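You operate a simulated robot arm through the tools that you are given. There is no shell and no other tool.

Carry out the task below with a simulated robot arm. There is one attempt and no reset: what you move stays moved.

JOB
Run the fan rotor and put it on the green or red rest, as the screen says.
Fine: one run; wait till it stands before lifting the guard; leave the guard open, belt arm up, end stop back.

Only the result counts: the job must be done as asked and must still hold three seconds after the hand-in. Knocking over, shifting, dropping, spilling or breaking anything else fails it.

ROBOT AND FRAMES
A 7-joint arm with a two-finger parallel gripper, fixed in place. Base frame: the origin is at the foot of the arm, x ahead of it, y to its left, z up. Units: mm, rad, N and s.
Its first joint turns from -2.897 to 2.897 rad. Payload 4.4 kg.
The TCP is the grasp point between the finger pads, 23 mm short of the fingertips. In the tool frame z runs along the fingers and y along their closing line. The gripper opens to 94 mm. The fingers are 38 mm wide and 10 mm thick; the gripper's body (54 by 96 mm) begins 39 mm behind the TCP.
Orientation is told as [roll, pitch, yaw] about the base's x, y, z axes, in that order, counted from this pose: with the fingers straight down and closing along the base's y, the tool's x points along the base's -x, its y along +y and its z along -z.

CONTROLS
- The arm moves only by the tool nudge_tool. Its argument "increments" is a list of rows, each an object (a shift or turn left out is 0, a gripper value left out holds the last) with "travel": the shift along the tool's x, y, z in mm, a list of three; "rotation": the turn, a rotation vector about the tool's x, y, z in rad, a list of three; "gripper": the finger opening in mm, from 0 to 94. In form: [{"travel": [dx, dy, dz], "rotation": [wx, wy, wz], "gripper": gripper}, ...]. A call has 1 to 20 rows; each row shifts and turns the commanded pose from where the row before left it, along the tool's axes as they then stand. Each row takes 0.2 s and may step no farther than 50 mm and 0.15 rad from the row before; otherwise, or with a gripper value out of range, the whole call is refused. Where a pose cannot be reached the arm comes as near as it can. A force on the tool above 90 N (or 10 N above the force at the start of the call, whichever is more), or a blocked arm, ends the call early, and 0.2 s more pass. The fingers move at their own pace (about 72 mm/s each) and stop on an object; they squeeze with about 32 N. The grip force told is the motor's: it shows also when the fingers shut on nothing. Time passes only in rows, and 0.2 s behind the last, so rows that do not move let the fingers close. The reply holds the time, the measured pose of the TCP, the force on the tool along the base axes, the opening and the grip force, in the units named above and with some noise, with the torque about the TCP (base axes, N m) and any sound that the robot's microphone picked up.
- Cameras (640 x 400 px; columns grow to the right, rows downward): "scene" is fixed at [45.2, -483.8, 1772.2]; the picture's right is [0.12, -0.99, 0.00], its down [-0.67, -0.08, -0.73] and it looks along [0.73, 0.09, -0.68] (base axes); focal length 214 px, centre (320, 200). "wrist" rides on the gripper at [86, 16, -74] in the tool frame; the picture's right is [-0.18, 0.98, 0.00], its down [-0.58, -0.11, -0.81] and it looks along [-0.79, -0.15, 0.59] (tool axes); focal length 243 px, centre (320, 200). There is no depth. A picture from a camera that has moved, and an enlarged one, comes with that camera's place and axes in the base frame and with its lens. The place of the scene camera against the robot may be out by one fixed shift of up to 25 mm in any direction.
- camera(camera): a new picture of that camera. It takes no simulated time.
- zoom(camera, box): a new picture of the part [left, top, right, bottom] of that camera's present view, enlarged. It takes no simulated time.
- finish_job(): hands the job in; it is judged then, once.

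Nothing tells you positions but the pictures and the camera data. Unless the task says otherwise, let go and move clear before handing in.

The tools are called after "Emit:" as name(argument=value, ...) on one line, values as JSON. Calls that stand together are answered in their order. nudge_tool: Moves the arm, as the interface text tells. Its arguments: {"type":"object","properties":{"increments":{"type":"array"}},"required":["increments"]} The other tools are called the same way: camera (camera) takes a picture; zoom (camera, box) takes an enlarged picture of a part of a camera's view; finish_job () hands the job in.

At the start:

```text
time: 0.0
tool_pos: [601.3, 107.4, 1452.0]
ee_rot: [0.002, 0.001, 0.002]
ft_force: [0.5, 0.0, 0.4]
ft_torque: [-0.03, 0.0, -0.03]
opening: 93.9
grasp_force: 0.1
```

scene: 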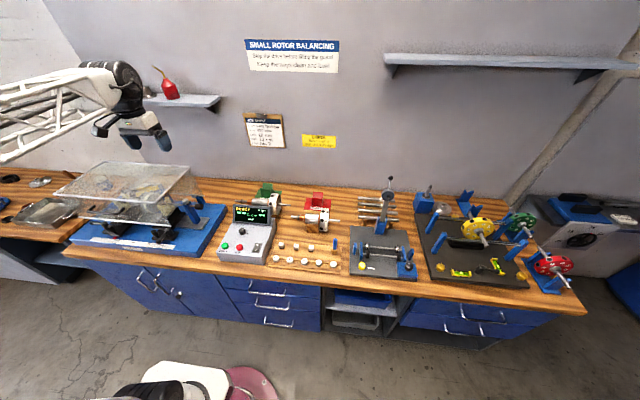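
wrist: 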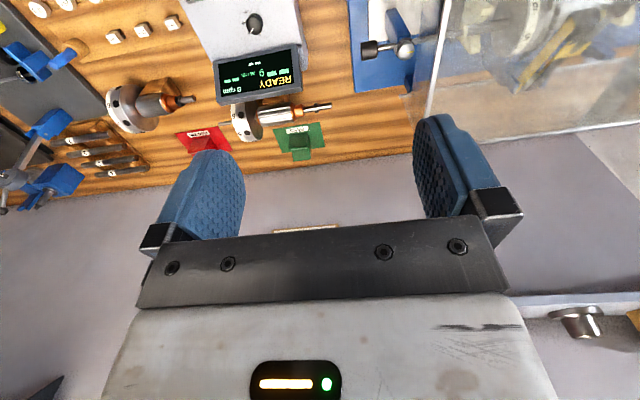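

I see a workbench with a balancing machine under a clear guard on the left, a control panel with a screen, and green and red rests. I'll zoom in on the details before moving.

Emit:
zoom(camera="scene", box=[40, 140, 240, 265])

Emit:
zoom(camera="scene", box=[200, 170, 360, 270])

Emit:
zoom(camera="scene", box=[340, 165, 600, 300])

Emit:
zoom(camera="scene", box=[230, 30, 350, 155])

Emit:
zoom(camera="wrist", box=[80, 0, 340, 180])

```text
3.20 times, centred on (140, 202) of scene
camera zoom: at [45.2, -483.8, 1772.2], right [0.12, -0.99, 0.0], down [-0.67, -0.08, -0.73], along [0.73, 0.09, -0.68], focal length 686 px, centre (896, 192)
```

zoom: 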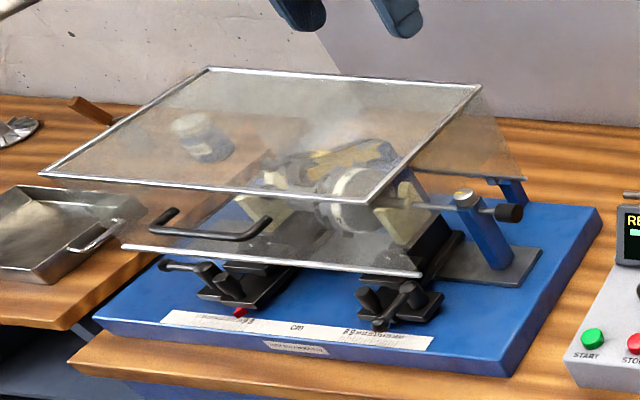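

```text
4.00 times, centred on (280, 220) of scene
camera zoom: at [45.2, -483.8, 1772.2], right [0.12, -0.99, 0.0], down [-0.67, -0.08, -0.73], along [0.73, 0.09, -0.68], focal length 858 px, centre (480, 120)
```

zoom: 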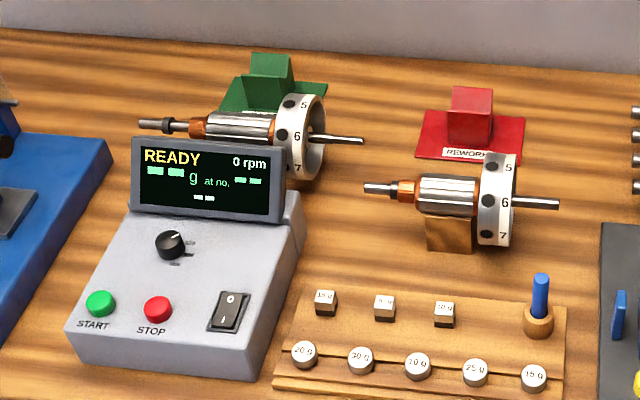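

```text
2.46 times, centred on (470, 232) of scene
camera zoom: at [45.2, -483.8, 1772.2], right [0.12, -0.99, 0.0], down [-0.67, -0.08, -0.73], along [0.73, 0.09, -0.68], focal length 528 px, centre (-49, 120)
```

zoom: 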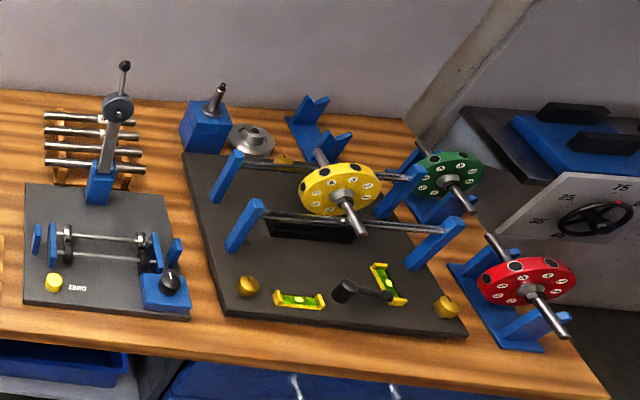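

```text
3.20 times, centred on (290, 92) of scene
camera zoom: at [45.2, -483.8, 1772.2], right [0.12, -0.99, 0.0], down [-0.67, -0.08, -0.73], along [0.73, 0.09, -0.68], focal length 686 px, centre (416, 544)
```

zoom: 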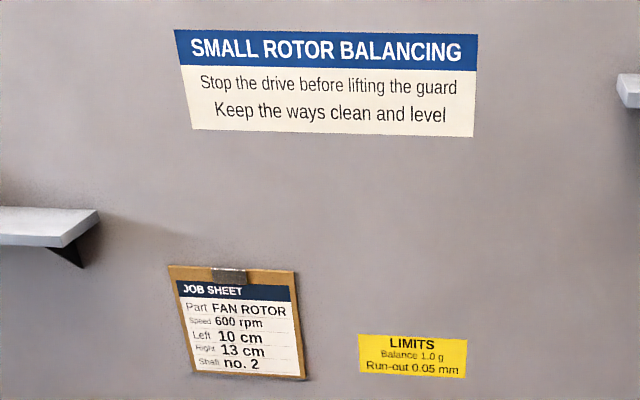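

```text
2.22 times, centred on (210, 90) of wrist
camera zoom: at [516.7, 122.8, 1527.5], right [0.18, 0.98, 0.0], down [0.58, -0.11, 0.81], along [0.79, -0.15, -0.59], focal length 539 px, centre (564, 444)
```

zoom: 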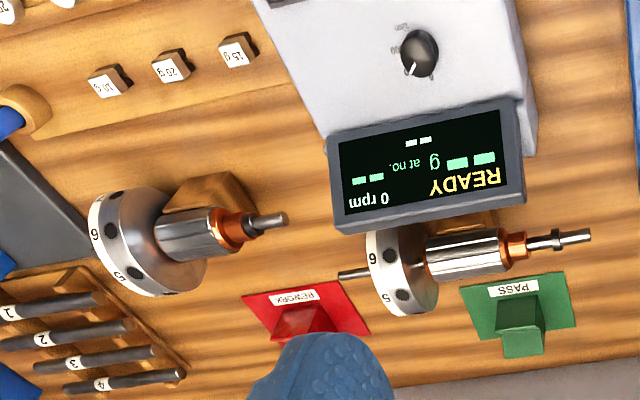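

The bench top seems to be near z≈890–900 mm. The guarded machine lies at about x 540–870, y 160–820, with the control box around (700, -60). I'll bring the wrist camera in front of the machine for a closer look.

Emit:
nudge_tool(increments=[{"travel": [35, 30, 0]}, {"travel": [35, 30, 0]}, {"travel": [35, 30, 0]}, {"travel": [35, 30, 0]}, {"travel": [35, 30, 0]}, {"travel": [35, 30, 0]}, {"travel": [35, 30, 10]}, {"travel": [5, 30, 35]}, {"travel": [0, 30, 35]}, {"travel": [0, 30, 35]}, {"travel": [0, 20, 35]}])

Emit:
camera(camera="wrist")

Emit:
camera(camera="scene")

```text
time: 2.4
tool_pos: [353.2, 427.7, 1302.8]
ee_rot: [0.001, 0.0, 0.0]
ft_force: [0.2, 0.6, 1.1]
ft_torque: [-0.01, 0.02, -0.03]
opening: 94.1
grasp_force: 0.1
```

```text
taken
camera wrist: at [267.1, 442.4, 1377.5], right [0.18, 0.98, 0.0], down [0.58, -0.11, 0.81], along [0.79, -0.15, -0.59], focal length 243 px, centre (320, 200)
```

wrist: 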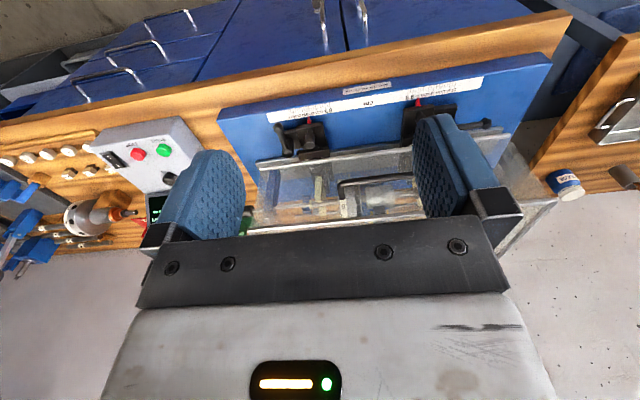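

```text
taken
```

scene: 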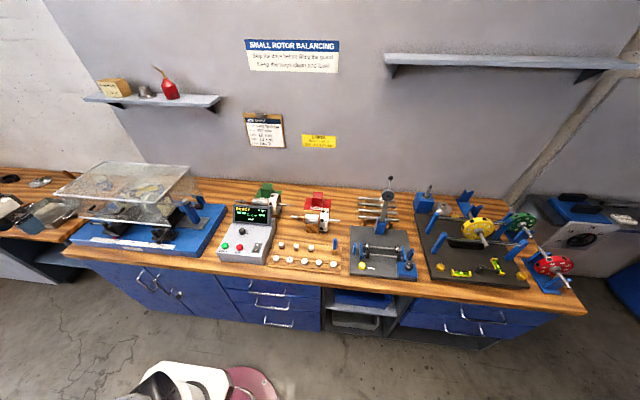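

The wrist camera now sees the machine front, the scale strip and the guard handle. I'll zoom in on each part.

Emit:
zoom(camera="wrist", box=[230, 60, 440, 240])

Emit:
zoom(camera="wrist", box=[250, 70, 370, 160])

Emit:
zoom(camera="wrist", box=[380, 50, 520, 150])

Emit:
zoom(camera="scene", box=[50, 150, 240, 260])

Emit:
zoom(camera="scene", box=[80, 205, 180, 255])

Emit:
zoom(camera="scene", box=[80, 160, 220, 250])

```text
2.22 times, centred on (335, 150) of wrist
camera zoom: at [267.1, 442.4, 1377.5], right [0.18, 0.98, 0.0], down [0.58, -0.11, 0.81], along [0.79, -0.15, -0.59], focal length 539 px, centre (287, 311)
```

zoom: 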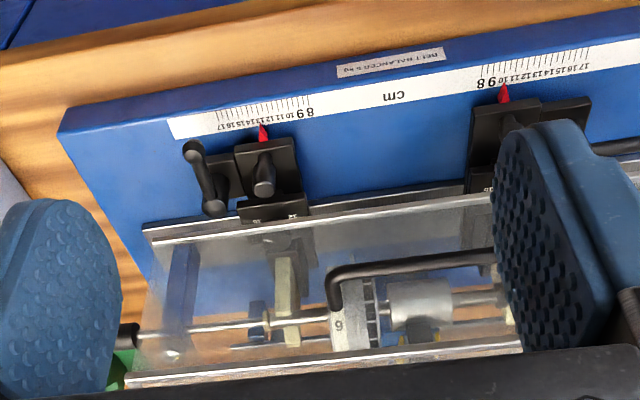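

```text
4.44 times, centred on (310, 115) of wrist
camera zoom: at [267.1, 442.4, 1377.5], right [0.18, 0.98, 0.0], down [0.58, -0.11, 0.81], along [0.79, -0.15, -0.59], focal length 1078 px, centre (364, 578)
```

zoom: 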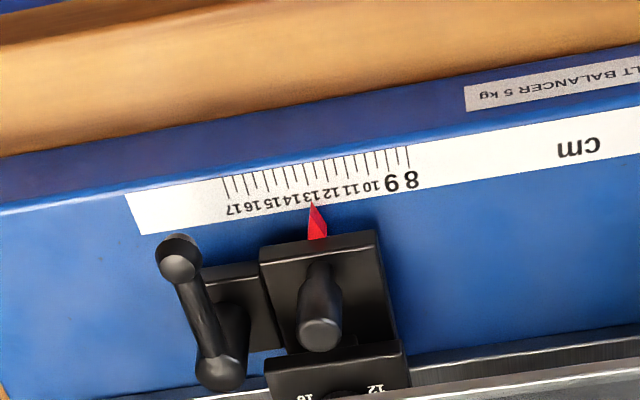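

```text
4.00 times, centred on (450, 100) of wrist
camera zoom: at [267.1, 442.4, 1377.5], right [0.18, 0.98, 0.0], down [0.58, -0.11, 0.81], along [0.79, -0.15, -0.59], focal length 970 px, centre (-200, 600)
```

zoom: 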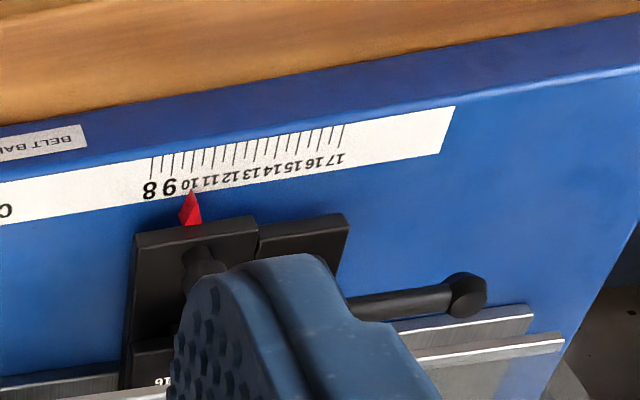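

```text
3.37 times, centred on (145, 205) of scene
camera zoom: at [45.2, -483.8, 1772.2], right [0.12, -0.99, 0.0], down [-0.67, -0.08, -0.73], along [0.73, 0.09, -0.68], focal length 722 px, centre (910, 183)
```

zoom: 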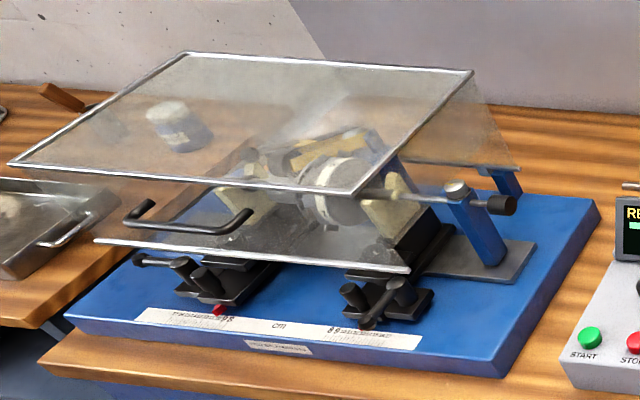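

```text
6.40 times, centred on (130, 230) of scene
camera zoom: at [45.2, -483.8, 1772.2], right [0.12, -0.99, 0.0], down [-0.67, -0.08, -0.73], along [0.73, 0.09, -0.68], focal length 1373 px, centre (1536, 8)
```

zoom: 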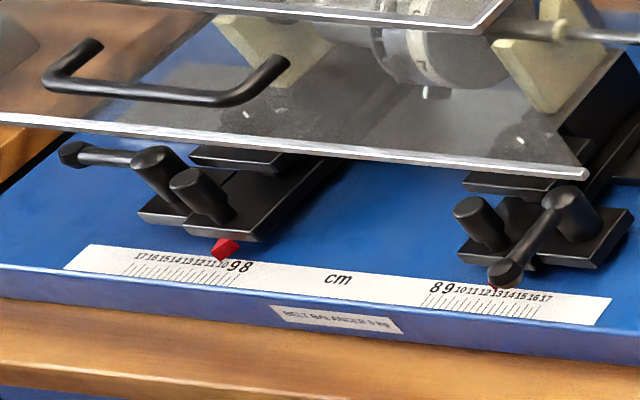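

```text
4.44 times, centred on (150, 205) of scene
camera zoom: at [45.2, -483.8, 1772.2], right [0.12, -0.99, 0.0], down [-0.67, -0.08, -0.73], along [0.73, 0.09, -0.68], focal length 953 px, centre (1076, 178)
```

zoom: 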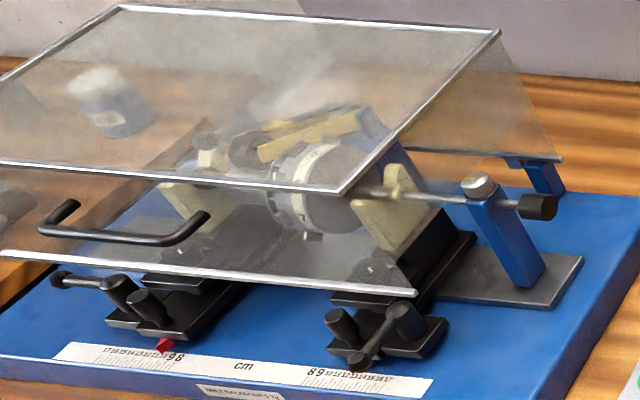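

Both pedestal pointers look close to 10 (left) and 13 (right). I'll go closer to the control box and the two rotors near the rests to read the dial, the labels and the rotor types.

Emit:
nudge_tool(increments=[{"travel": [0, -48, 0]}, {"travel": [0, -48, 0]}, {"travel": [0, -48, 0]}, {"travel": [0, -48, 0]}, {"travel": [0, -48, 0]}, {"travel": [0, -48, 0]}, {"travel": [0, -48, 0]}, {"travel": [0, -48, 0]}, {"travel": [-20, -40, 20]}, {"travel": [-25, -40, 20]}, {"travel": [-25, -40, 20]}, {"travel": [-30, 0, 30]}, {"travel": [-30, 0, 30]}, {"travel": [-17, 0, 33]}])

Emit:
camera(camera="wrist")

```text
refused: row 10 steps farther than a row can; nothing moved
```

```text
taken
camera wrist: at [267.1, 442.4, 1377.5], right [0.18, 0.98, 0.0], down [0.58, -0.11, 0.81], along [0.79, -0.15, -0.59], focal length 243 px, centre (320, 200)
```

wrist: 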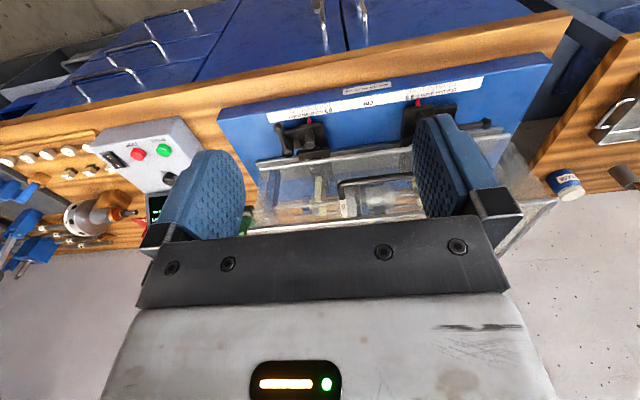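

One row was slightly over the step limit. I'll repeat the move with smaller steps, still going in front of the control box.

Emit:
nudge_tool(increments=[{"travel": [0, -48, 0]}, {"travel": [0, -48, 0]}, {"travel": [0, -48, 0]}, {"travel": [0, -48, 0]}, {"travel": [0, -48, 0]}, {"travel": [0, -48, 0]}, {"travel": [0, -48, 0]}, {"travel": [0, -48, 0]}, {"travel": [-20, -38, 20]}, {"travel": [-20, -38, 20]}, {"travel": [-20, -38, 20]}, {"travel": [-30, 0, 30]}, {"travel": [-30, 0, 30]}, {"travel": [-27, 0, 33]}])

Emit:
camera(camera="wrist")

Emit:
zoom(camera="wrist", box=[180, 0, 480, 190])

Emit:
zoom(camera="scene", box=[70, 160, 210, 250])

```text
time: 5.4
tool_pos: [499.3, -69.7, 1149.5]
ee_rot: [0.001, -0.001, 0.001]
ft_force: [0.7, 0.2, 0.0]
ft_torque: [-0.02, 0.0, 0.0]
opening: 94.1
grasp_force: 0.1
```

```text
taken
camera wrist: at [413.5, -55.5, 1224.7], right [0.18, 0.98, 0.0], down [0.58, -0.11, 0.81], along [0.79, -0.15, -0.59], focal length 243 px, centre (320, 200)
```

wrist: 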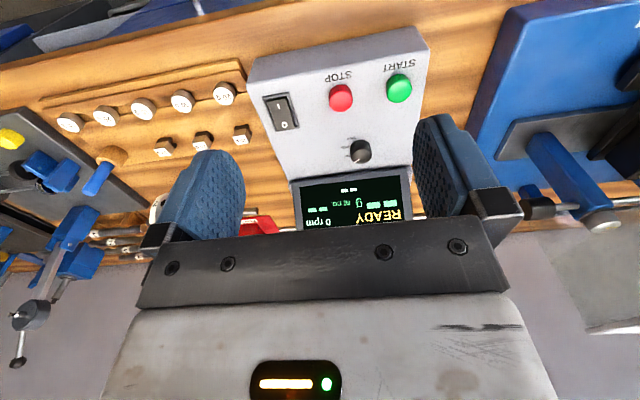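

```text
2.11 times, centred on (330, 95) of wrist
camera zoom: at [413.5, -55.5, 1224.7], right [0.18, 0.98, 0.0], down [0.58, -0.11, 0.81], along [0.79, -0.15, -0.59], focal length 511 px, centre (299, 421)
```

zoom: 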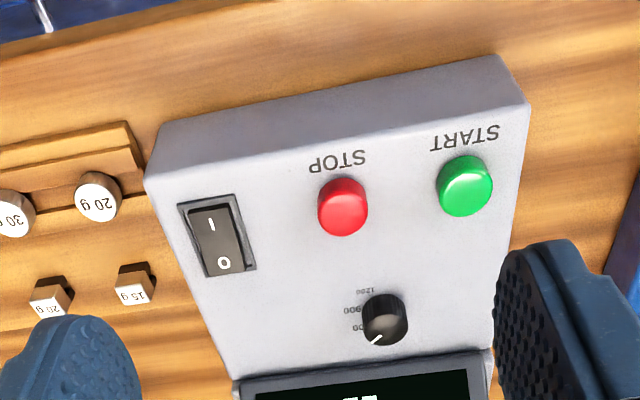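

```text
4.44 times, centred on (140, 205) of scene
camera zoom: at [45.2, -483.8, 1772.2], right [0.12, -0.99, 0.0], down [-0.67, -0.08, -0.73], along [0.73, 0.09, -0.68], focal length 953 px, centre (1120, 178)
```

zoom: 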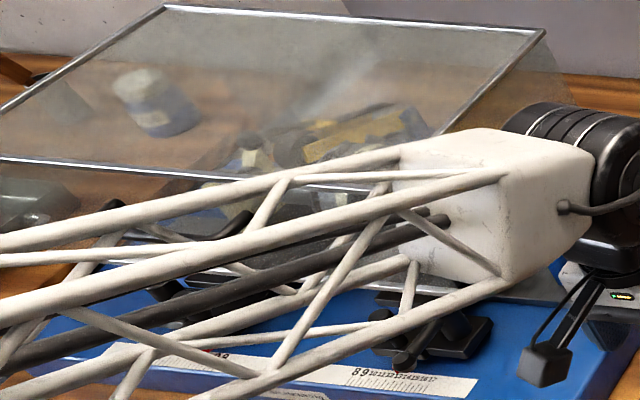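

I can see the box's START and STOP buttons, rocker switch and speed dial. I'll zoom in on the dial and the screen.

Emit:
zoom(camera="wrist", box=[320, 120, 400, 170])

Emit:
zoom(camera="wrist", box=[285, 165, 415, 235])

Emit:
zoom(camera="scene", box=[225, 215, 265, 240])

Emit:
zoom(camera="wrist", box=[460, 0, 640, 240])

Emit:
zoom(camera="wrist", box=[260, 90, 310, 140])

```text
8.00 times, centred on (360, 145) of wrist
camera zoom: at [413.5, -55.5, 1224.7], right [0.18, 0.98, 0.0], down [0.58, -0.11, 0.81], along [0.79, -0.15, -0.59], focal length 1941 px, centre (0, 640)
```

zoom: 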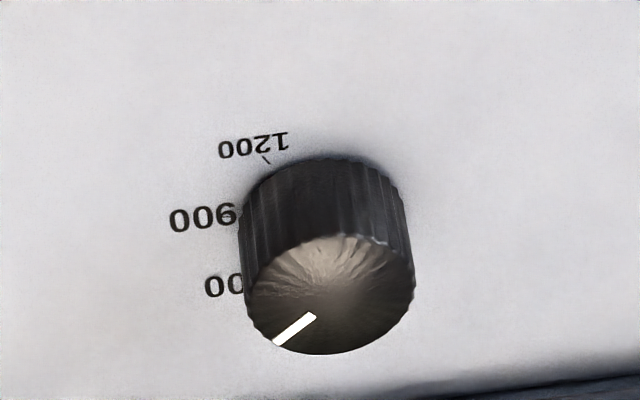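

```text
4.92 times, centred on (350, 200) of wrist
camera zoom: at [413.5, -55.5, 1224.7], right [0.18, 0.98, 0.0], down [0.58, -0.11, 0.81], along [0.79, -0.15, -0.59], focal length 1194 px, centre (172, 200)
```

zoom: 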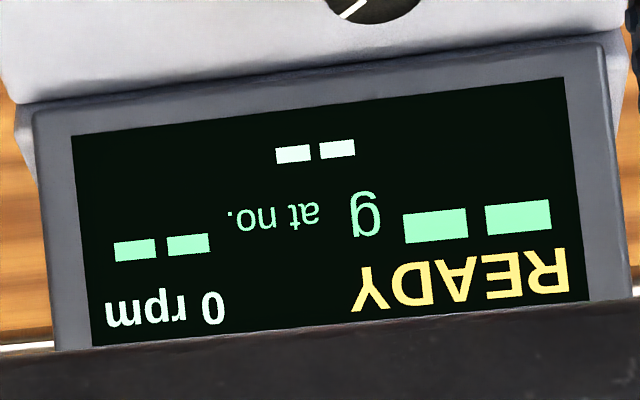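

```text
16.00 times, centred on (245, 228) of scene
camera zoom: at [45.2, -483.8, 1772.2], right [0.12, -0.99, 0.0], down [-0.67, -0.08, -0.73], along [0.73, 0.09, -0.68], focal length 3432 px, centre (1520, -240)
```

zoom: 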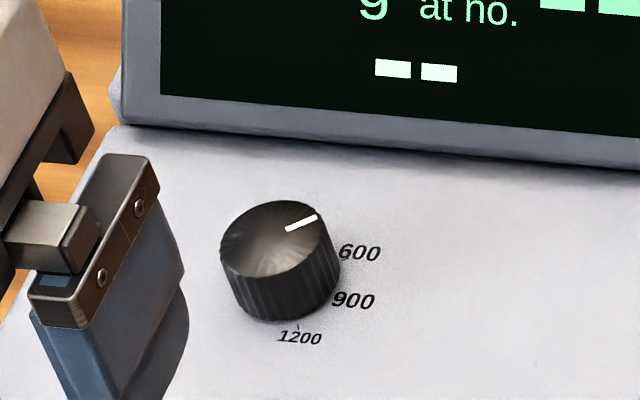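

```text
1.67 times, centred on (550, 120) of wrist
camera zoom: at [413.5, -55.5, 1224.7], right [0.18, 0.98, 0.0], down [0.58, -0.11, 0.81], along [0.79, -0.15, -0.59], focal length 404 px, centre (-63, 333)
```

zoom: 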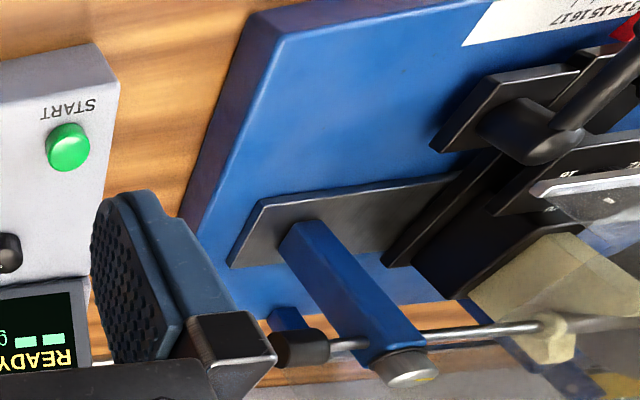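

```text
8.00 times, centred on (285, 115) of wrist
camera zoom: at [413.5, -55.5, 1224.7], right [0.18, 0.98, 0.0], down [0.58, -0.11, 0.81], along [0.79, -0.15, -0.59], focal length 1941 px, centre (600, 880)
```

zoom: 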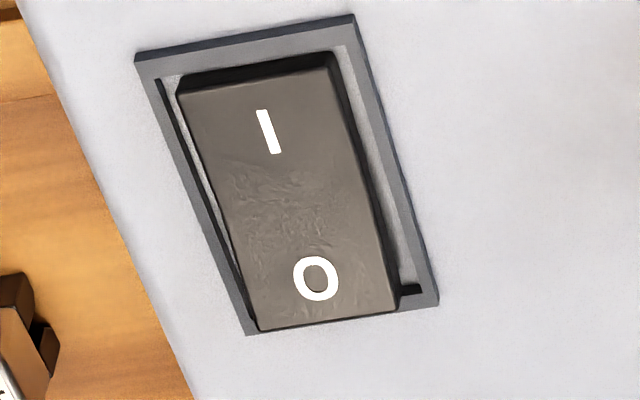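

The dial mark appears to point at 600 already. Next I'll move above the rests and tilt the camera down to examine the two rotors and the rests.

Emit:
nudge_tool(increments=[{"travel": [-40, 0, -16]}, {"travel": [-40, 0, -16]}, {"travel": [-40, 0, -16]}, {"travel": [-40, 0, -16]}, {"travel": [-40, 0, -16]}, {"rotation": [0, 0.15, 0]}, {"rotation": [0, 0.15, 0]}, {"rotation": [0, 0.15, 0]}, {"rotation": [0, 0.15, 0]}, {}])

Emit:
camera(camera="wrist")

Emit:
zoom(camera="wrist", box=[160, 20, 480, 220])

Emit:
zoom(camera="scene", box=[70, 160, 210, 250])

```text
time: 7.6
tool_pos: [700.8, -69.4, 1230.3]
ee_rot: [-0.002, 0.6, 0.001]
ft_force: [0.5, 0.3, -0.4]
ft_torque: [0.01, -0.01, 0.0]
opening: 94.0
grasp_force: 0.1
```

```text
taken
camera wrist: at [671.5, -55.1, 1340.5], right [0.15, 0.98, -0.1], down [0.94, -0.11, 0.34], along [0.32, -0.15, -0.94], focal length 243 px, centre (320, 200)
```

wrist: 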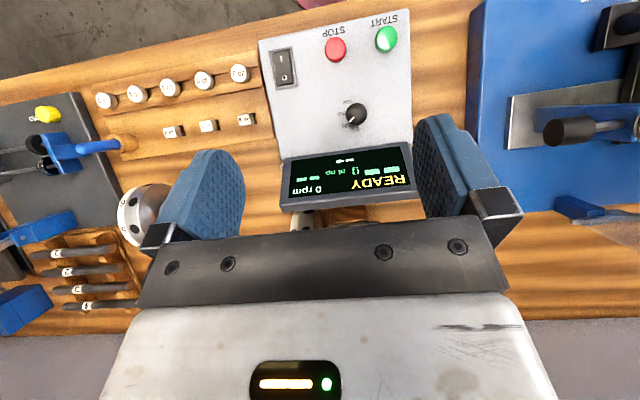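

```text
2.00 times, centred on (320, 120) of wrist
camera zoom: at [671.5, -55.1, 1340.5], right [0.15, 0.98, -0.1], down [0.94, -0.11, 0.34], along [0.32, -0.15, -0.94], focal length 485 px, centre (320, 360)
```

zoom: 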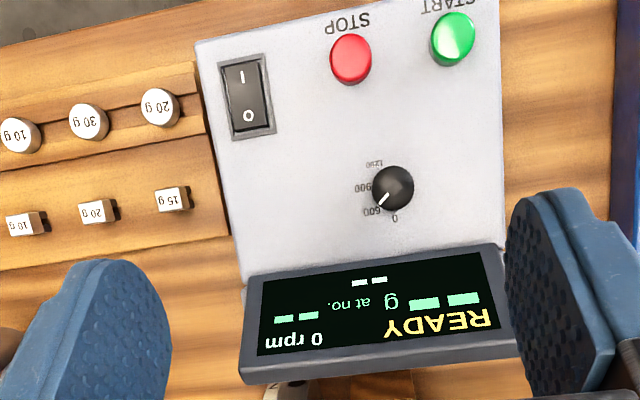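

```text
4.44 times, centred on (140, 205) of scene
camera zoom: at [45.2, -483.8, 1772.2], right [0.12, -0.99, 0.0], down [-0.67, -0.08, -0.73], along [0.73, 0.09, -0.68], focal length 953 px, centre (1120, 178)
```

zoom: 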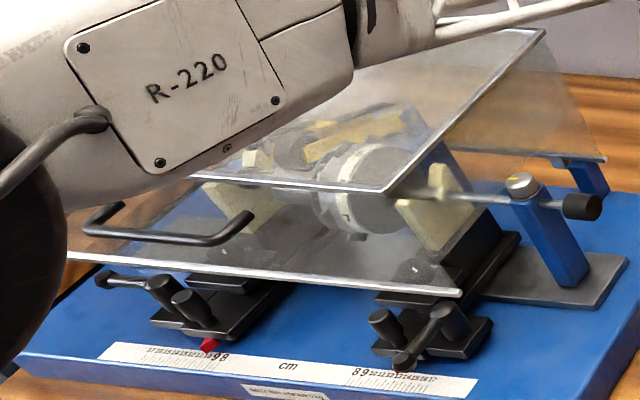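

The dial also carries a 0 mark. I'll zoom in on the dial once more to be sure.

Emit:
zoom(camera="wrist", box=[325, 90, 389, 130])

Emit:
zoom(camera="wrist", box=[480, 0, 640, 230])

Emit:
zoom(camera="wrist", box=[20, 160, 200, 320])

```text
10.00 times, centred on (357, 110) of wrist
camera zoom: at [671.5, -55.1, 1340.5], right [0.15, 0.98, -0.1], down [0.94, -0.11, 0.34], along [0.32, -0.15, -0.94], focal length 2426 px, centre (-50, 1100)
```

zoom: 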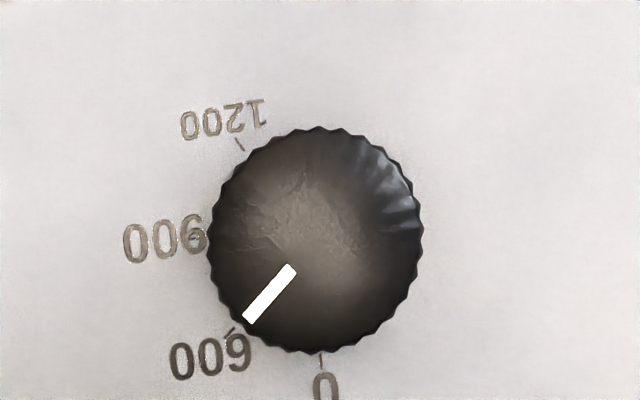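

```text
1.74 times, centred on (560, 115) of wrist
camera zoom: at [671.5, -55.1, 1340.5], right [0.15, 0.98, -0.1], down [0.94, -0.11, 0.34], along [0.32, -0.15, -0.94], focal length 422 px, centre (-97, 348)
```

zoom: 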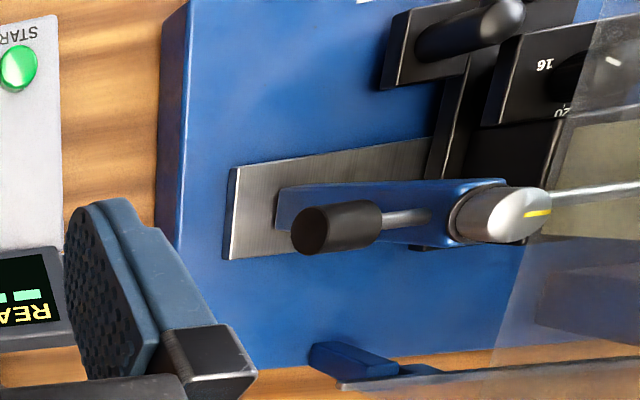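

```text
2.50 times, centred on (110, 240) of wrist
camera zoom: at [671.5, -55.1, 1340.5], right [0.15, 0.98, -0.1], down [0.94, -0.11, 0.34], along [0.32, -0.15, -0.94], focal length 606 px, centre (845, 100)
```

zoom: 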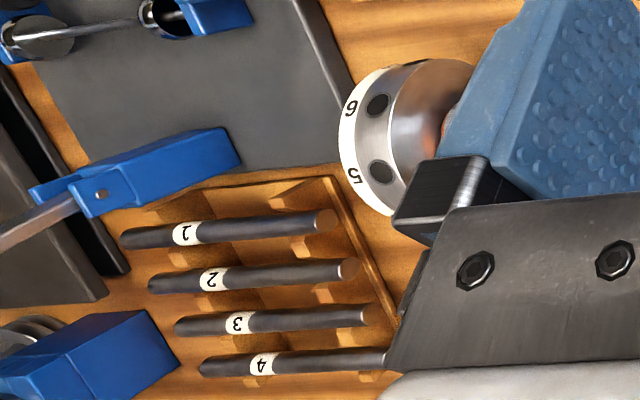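

The dial is exactly on the 600 mark. The gripper hides the rotors from here, so I'll level the tool again and look from higher up.

Emit:
nudge_tool(increments=[{"rotation": [0, -0.15, 0]}, {"rotation": [0, -0.15, 0]}, {"rotation": [0, -0.15, 0]}, {"travel": [0, 0, -35]}, {"travel": [-10, 0, -35]}, {}])

Emit:
camera(camera="wrist")

Emit:
zoom(camera="wrist", box=[120, 0, 420, 190])

```text
time: 9.0
tool_pos: [719.1, -69.1, 1296.0]
ee_rot: [0.0, 0.151, 0.0]
ft_force: [0.3, -0.2, 0.0]
ft_torque: [-0.04, 0.0, -0.01]
opening: 93.9
grasp_force: 0.0
```

```text
taken
camera wrist: at [646.3, -55.9, 1384.1], right [0.18, 0.98, -0.03], down [0.7, -0.11, 0.71], along [0.7, -0.15, -0.7], focal length 243 px, centre (320, 200)
```

wrist: 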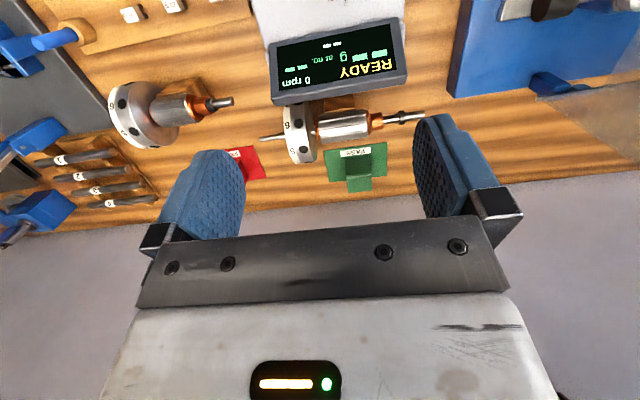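

```text
2.11 times, centred on (270, 95) of wrist
camera zoom: at [646.3, -55.9, 1384.1], right [0.18, 0.98, -0.03], down [0.7, -0.11, 0.71], along [0.7, -0.15, -0.7], focal length 511 px, centre (425, 421)
```

zoom: 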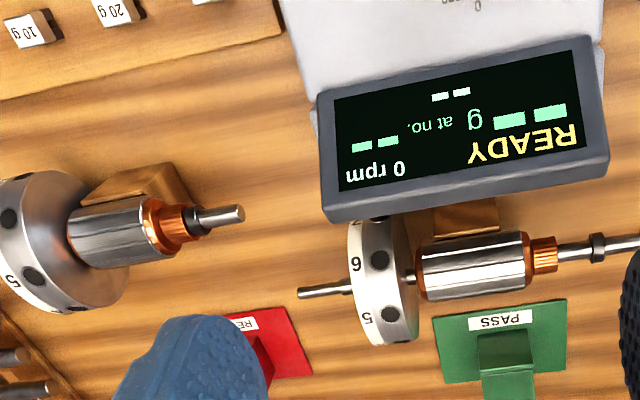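

Two rotors sit on wooden stands and a third one is in the machine. I'll zoom with the scene camera for any name labels that tell which is the fan rotor.

Emit:
zoom(camera="scene", box=[285, 185, 349, 225])

Emit:
zoom(camera="scene", box=[230, 175, 294, 215])

Emit:
zoom(camera="scene", box=[110, 165, 206, 225])

Emit:
zoom(camera="wrist", box=[100, 70, 250, 160])

Emit:
zoom(camera="wrist", box=[240, 80, 440, 200])

Emit:
zoom(camera="scene", box=[235, 105, 345, 155])

```text
10.00 times, centred on (317, 205) of scene
camera zoom: at [45.2, -483.8, 1772.2], right [0.12, -0.99, 0.0], down [-0.67, -0.08, -0.73], along [0.73, 0.09, -0.68], focal length 2145 px, centre (350, 150)
```

zoom: 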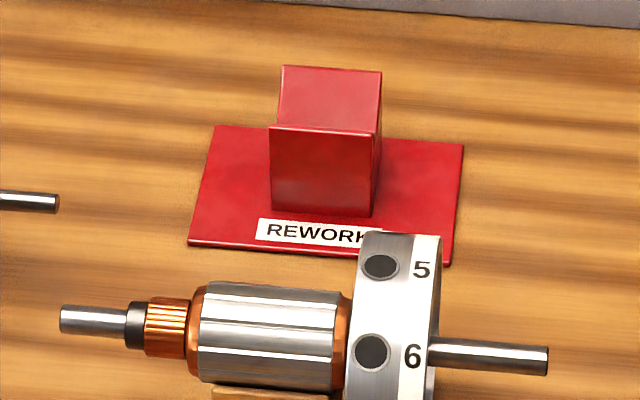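

```text
10.00 times, centred on (262, 195) of scene
camera zoom: at [45.2, -483.8, 1772.2], right [0.12, -0.99, 0.0], down [-0.67, -0.08, -0.73], along [0.73, 0.09, -0.68], focal length 2145 px, centre (900, 250)
```

zoom: 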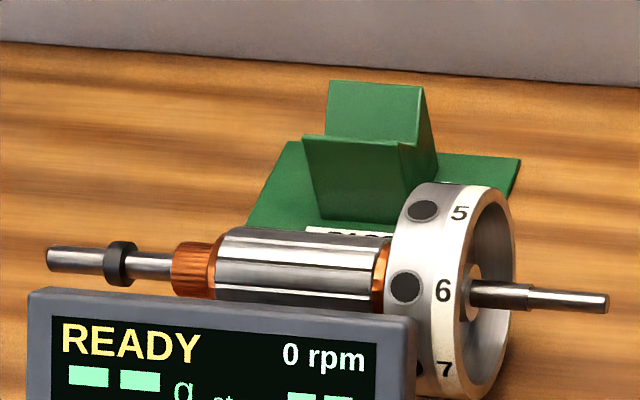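

```text
6.67 times, centred on (158, 195) of scene
camera zoom: at [45.2, -483.8, 1772.2], right [0.12, -0.99, 0.0], down [-0.67, -0.08, -0.73], along [0.73, 0.09, -0.68], focal length 1430 px, centre (1400, 233)
```

zoom: 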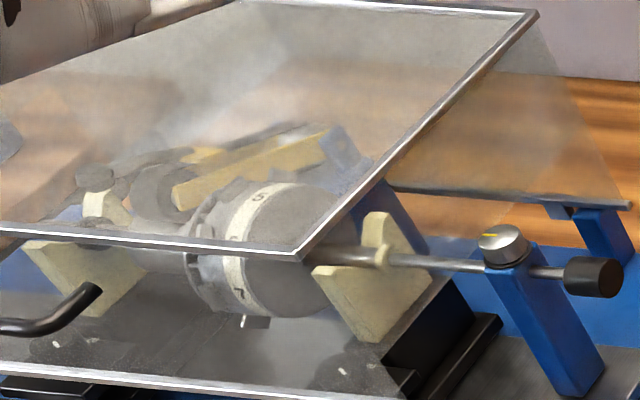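

```text
4.27 times, centred on (175, 115) of wrist
camera zoom: at [646.3, -55.9, 1384.1], right [0.18, 0.98, -0.03], down [0.7, -0.11, 0.71], along [0.7, -0.15, -0.7], focal length 1035 px, centre (939, 563)
```

zoom: 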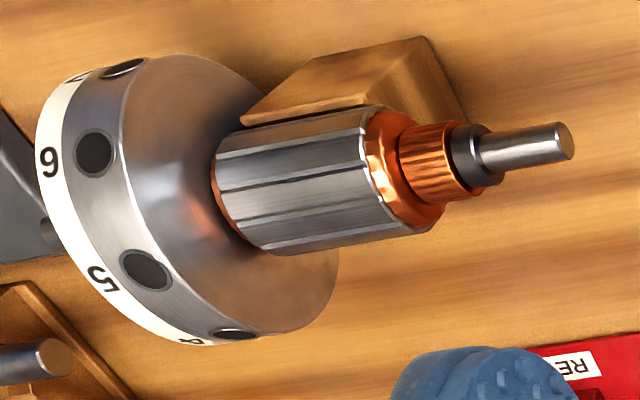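

```text
3.20 times, centred on (340, 140) of wrist
camera zoom: at [646.3, -55.9, 1384.1], right [0.18, 0.98, -0.03], down [0.7, -0.11, 0.71], along [0.7, -0.15, -0.7], focal length 776 px, centre (256, 392)
```

zoom: 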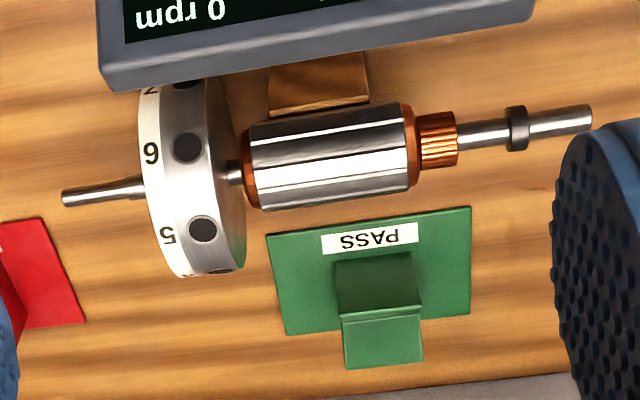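

```text
5.82 times, centred on (290, 130) of scene
camera zoom: at [45.2, -483.8, 1772.2], right [0.12, -0.99, 0.0], down [-0.67, -0.08, -0.73], along [0.73, 0.09, -0.68], focal length 1248 px, centre (494, 607)
```

zoom: 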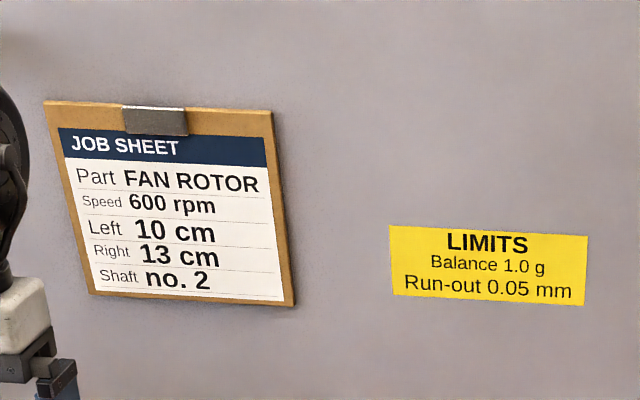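

The rests are V-blocks that hold a rotor by its lamination body. The third rotor is already in the machine, and the guard front face is at x≈593, z≈1030–1170, y≈252–714. I'll yaw the tool to view the machine from its right side.

Emit:
nudge_tool(increments=[{"rotation": [0, -0.15, 0]}, {"travel": [5, 40, -10]}, {"travel": [5, 40, -10]}, {"travel": [5, 40, -10]}, {"travel": [0, 40, 0]}, {"rotation": [0, 0, -0.143]}, {"rotation": [0, 0, -0.143]}, {"rotation": [0, 0, -0.143]}, {"rotation": [0, 0, -0.143]}, {"rotation": [0, 0, -0.143]}, {"rotation": [0, 0, -0.143]}, {"rotation": [0, 0, -0.143]}, {"rotation": [0, 0, -0.143]}, {"rotation": [0, 0, -0.143]}, {"rotation": [0, 0, -0.143]}, {"rotation": [0, 0, -0.143]}, {}])

Emit:
camera(camera="wrist")

Emit:
zoom(camera="wrist", box=[210, 40, 450, 220])

Emit:
zoom(camera="scene", box=[50, 150, 240, 260])

```text
time: 12.6
tool_pos: [704.9, 90.5, 1327.2]
ee_rot: [-0.001, 0.0, 1.575]
ft_force: [-0.2, 0.5, -0.3]
ft_torque: [-0.01, -0.03, -0.03]
opening: 94.0
grasp_force: 0.0
```

```text
taken
camera wrist: at [689.4, 2.3, 1402.6], right [-0.98, 0.18, 0.0], down [0.11, 0.58, 0.81], along [0.15, 0.79, -0.59], focal length 243 px, centre (320, 200)
```

wrist: 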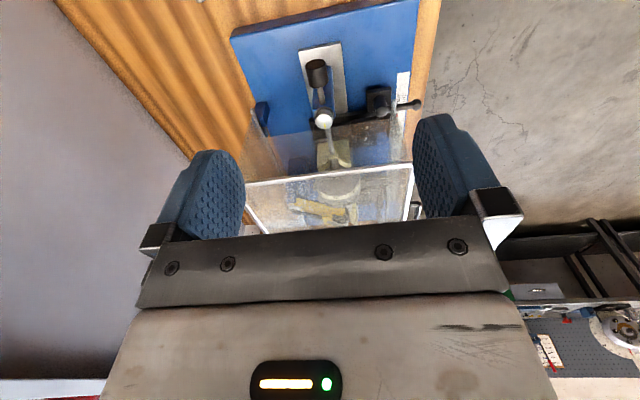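

```text
2.22 times, centred on (330, 130) of wrist
camera zoom: at [689.4, 2.3, 1402.6], right [-0.98, 0.18, 0.0], down [0.11, 0.58, 0.81], along [0.15, 0.79, -0.59], focal length 539 px, centre (298, 356)
```

zoom: 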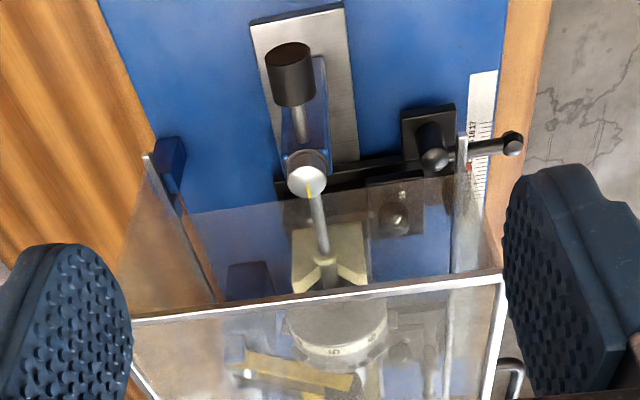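

```text
3.37 times, centred on (145, 205) of scene
camera zoom: at [45.2, -483.8, 1772.2], right [0.12, -0.99, 0.0], down [-0.67, -0.08, -0.73], along [0.73, 0.09, -0.68], focal length 722 px, centre (910, 183)
```

zoom: 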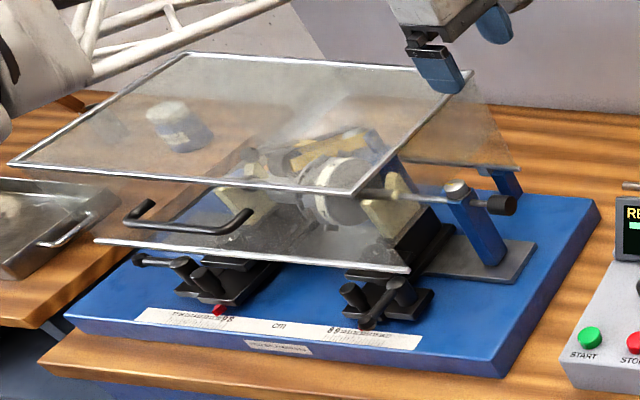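

I'll check the pedestal dials, the end stop and the belt arm in enlarged pictures.

Emit:
zoom(camera="wrist", box=[300, 60, 420, 150])

Emit:
zoom(camera="wrist", box=[290, 120, 420, 235])

Emit:
zoom(camera="scene", box=[145, 210, 193, 250])

Emit:
zoom(camera="scene", box=[85, 210, 145, 250])

Emit:
zoom(camera="scene", box=[120, 180, 216, 240])

```text
4.44 times, centred on (360, 105) of wrist
camera zoom: at [689.4, 2.3, 1402.6], right [-0.98, 0.18, 0.0], down [0.11, 0.58, 0.81], along [0.15, 0.79, -0.59], focal length 1078 px, centre (142, 622)
```

zoom: 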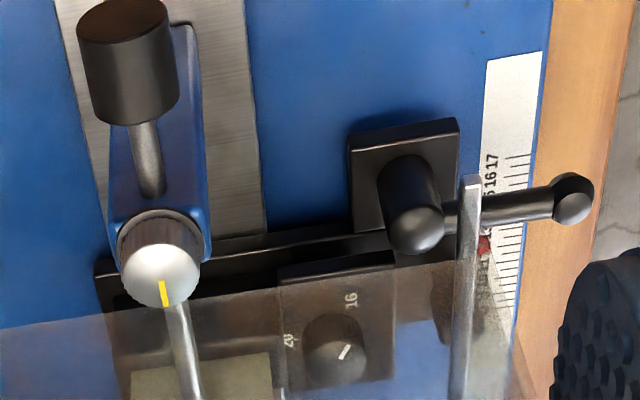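

```text
3.48 times, centred on (355, 178) of wrist
camera zoom: at [689.4, 2.3, 1402.6], right [-0.98, 0.18, 0.0], down [0.11, 0.58, 0.81], along [0.15, 0.79, -0.59], focal length 844 px, centre (198, 278)
```

zoom: 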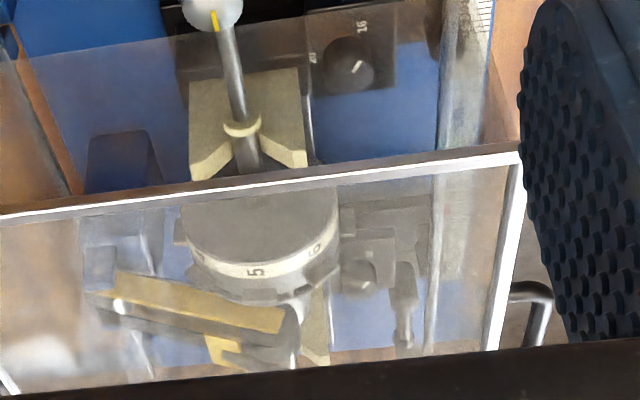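

```text
10.00 times, centred on (169, 230) of scene
camera zoom: at [45.2, -483.8, 1772.2], right [0.12, -0.99, 0.0], down [-0.67, -0.08, -0.73], along [0.73, 0.09, -0.68], focal length 2145 px, centre (1830, -100)
```

zoom: 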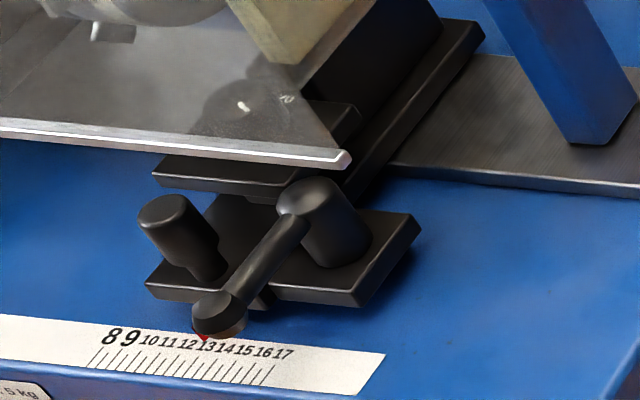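

```text
10.00 times, centred on (115, 230) of scene
camera zoom: at [45.2, -483.8, 1772.2], right [0.12, -0.99, 0.0], down [-0.67, -0.08, -0.73], along [0.73, 0.09, -0.68], focal length 2145 px, centre (2370, -100)
```

zoom: 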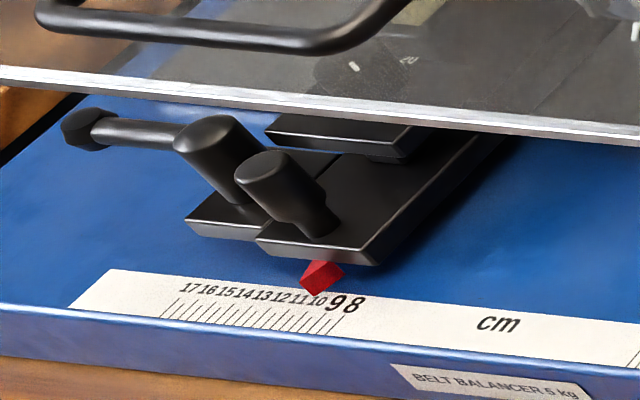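

```text
6.67 times, centred on (168, 210) of scene
camera zoom: at [45.2, -483.8, 1772.2], right [0.12, -0.99, 0.0], down [-0.67, -0.08, -0.73], along [0.73, 0.09, -0.68], focal length 1430 px, centre (1333, 133)
```

zoom: 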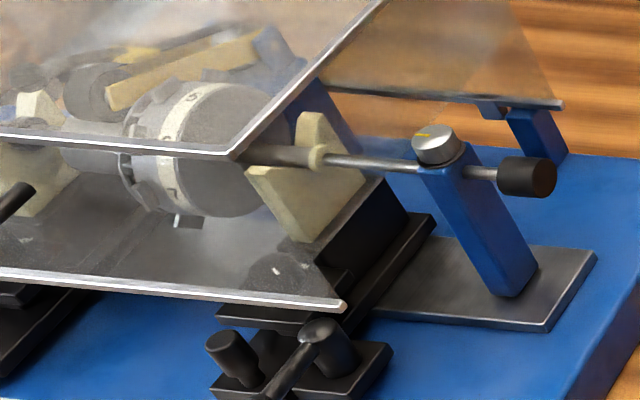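

The end stop rod seems to bear on the shaft's right end, and the fan-bladed rotor is in the machine with the belt arm down. The two clamp levers point in different directions, so I'll go to the front and check the pointers and levers up close.

Emit:
nudge_tool(increments=[{"rotation": [0, 0, 0.143]}, {"rotation": [0, 0, 0.143]}, {"rotation": [0, 0, 0.143]}, {"rotation": [0, 0, 0.143]}, {"rotation": [0, 0, 0.143]}, {"rotation": [0, 0, 0.143]}, {"rotation": [0, 0, 0.143]}, {"rotation": [0, 0, 0.143]}, {"rotation": [0, 0, 0.143]}, {"rotation": [0, 0, 0.143]}, {"rotation": [0, 0, 0.143]}, {"travel": [32, 36, 0]}, {"travel": [32, 36, 0]}, {"travel": [32, 36, 0]}, {"travel": [32, 36, 0]}, {"travel": [32, 36, 0]}, {"travel": [32, 36, 0]}, {"travel": [32, 36, 0]}, {"travel": [32, 36, 0]}])

Emit:
nudge_tool(increments=[{"travel": [30, 36, 5]}, {"travel": [0, 36, 20]}, {"travel": [0, 30, 35]}, {"travel": [0, 0, 45]}, {"travel": [0, 0, 45]}, {"travel": [0, 0, 45]}, {}])

Emit:
camera(camera="wrist")

Emit:
zoom(camera="wrist", box=[240, 60, 420, 180])

```text
time: 16.6
tool_pos: [448.6, 378.5, 1325.7]
ee_rot: [0.001, 0.0, 0.0]
ft_force: [-0.2, -0.3, 0.0]
ft_torque: [-0.02, 0.0, -0.02]
opening: 93.8
grasp_force: 0.0
```

```text
time: 18.2
tool_pos: [419.3, 480.6, 1132.3]
ee_rot: [0.002, 0.0, 0.0]
ft_force: [-0.3, 0.4, 0.2]
ft_torque: [-0.04, 0.01, -0.01]
opening: 94.0
grasp_force: 0.0
```

```text
taken
camera wrist: at [333.1, 495.1, 1208.1], right [0.18, 0.98, 0.0], down [0.58, -0.11, 0.81], along [0.79, -0.15, -0.59], focal length 243 px, centre (320, 200)
```

wrist: 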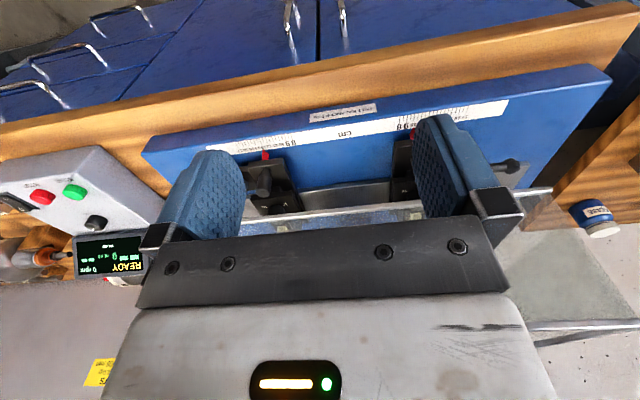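

```text
3.33 times, centred on (330, 120) of wrist
camera zoom: at [333.1, 495.1, 1208.1], right [0.18, 0.98, 0.0], down [0.58, -0.11, 0.81], along [0.79, -0.15, -0.59], focal length 809 px, centre (287, 467)
```

zoom: 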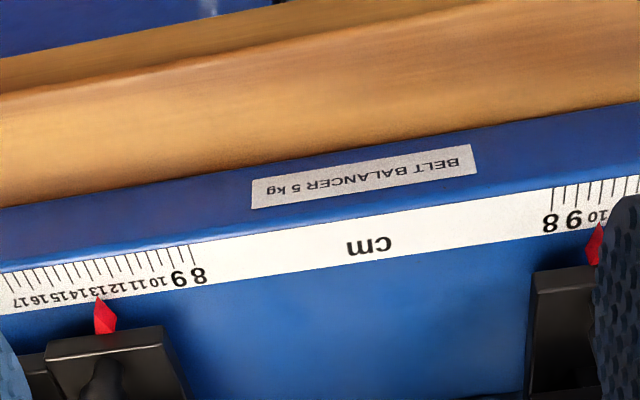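

Both pointers look to be at 10 and 13. I'll enlarge the two scales further to be sure.

Emit:
zoom(camera="wrist", box=[235, 125, 303, 167])

Emit:
zoom(camera="wrist", box=[390, 100, 458, 142])

Emit:
zoom(camera="scene", box=[225, 200, 281, 235])

```text
9.41 times, centred on (269, 146) of wrist
camera zoom: at [333.1, 495.1, 1208.1], right [0.18, 0.98, 0.0], down [0.58, -0.11, 0.81], along [0.79, -0.15, -0.59], focal length 2284 px, centre (800, 708)
```

zoom: 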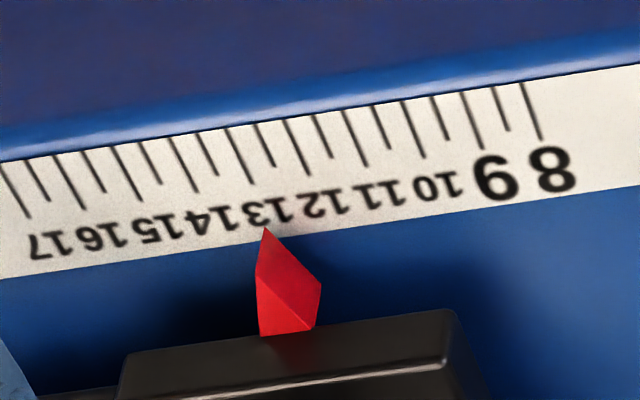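

```text
9.41 times, centred on (424, 121) of wrist
camera zoom: at [333.1, 495.1, 1208.1], right [0.18, 0.98, 0.0], down [0.58, -0.11, 0.81], along [0.79, -0.15, -0.59], focal length 2284 px, centre (-659, 944)
```

zoom: 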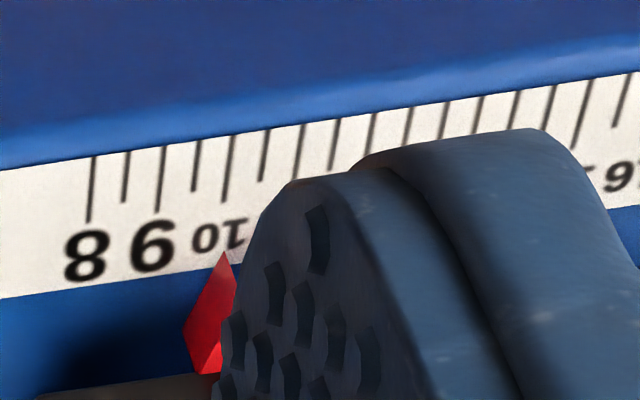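

```text
11.43 times, centred on (253, 218) of scene
camera zoom: at [45.2, -483.8, 1772.2], right [0.12, -0.99, 0.0], down [-0.67, -0.08, -0.73], along [0.73, 0.09, -0.68], focal length 2451 px, centre (1086, 0)
```

zoom: 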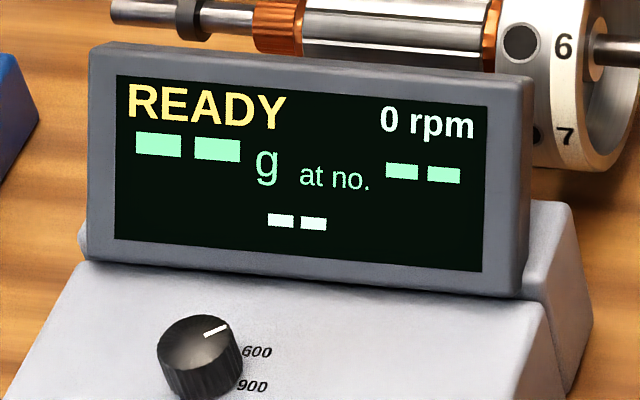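

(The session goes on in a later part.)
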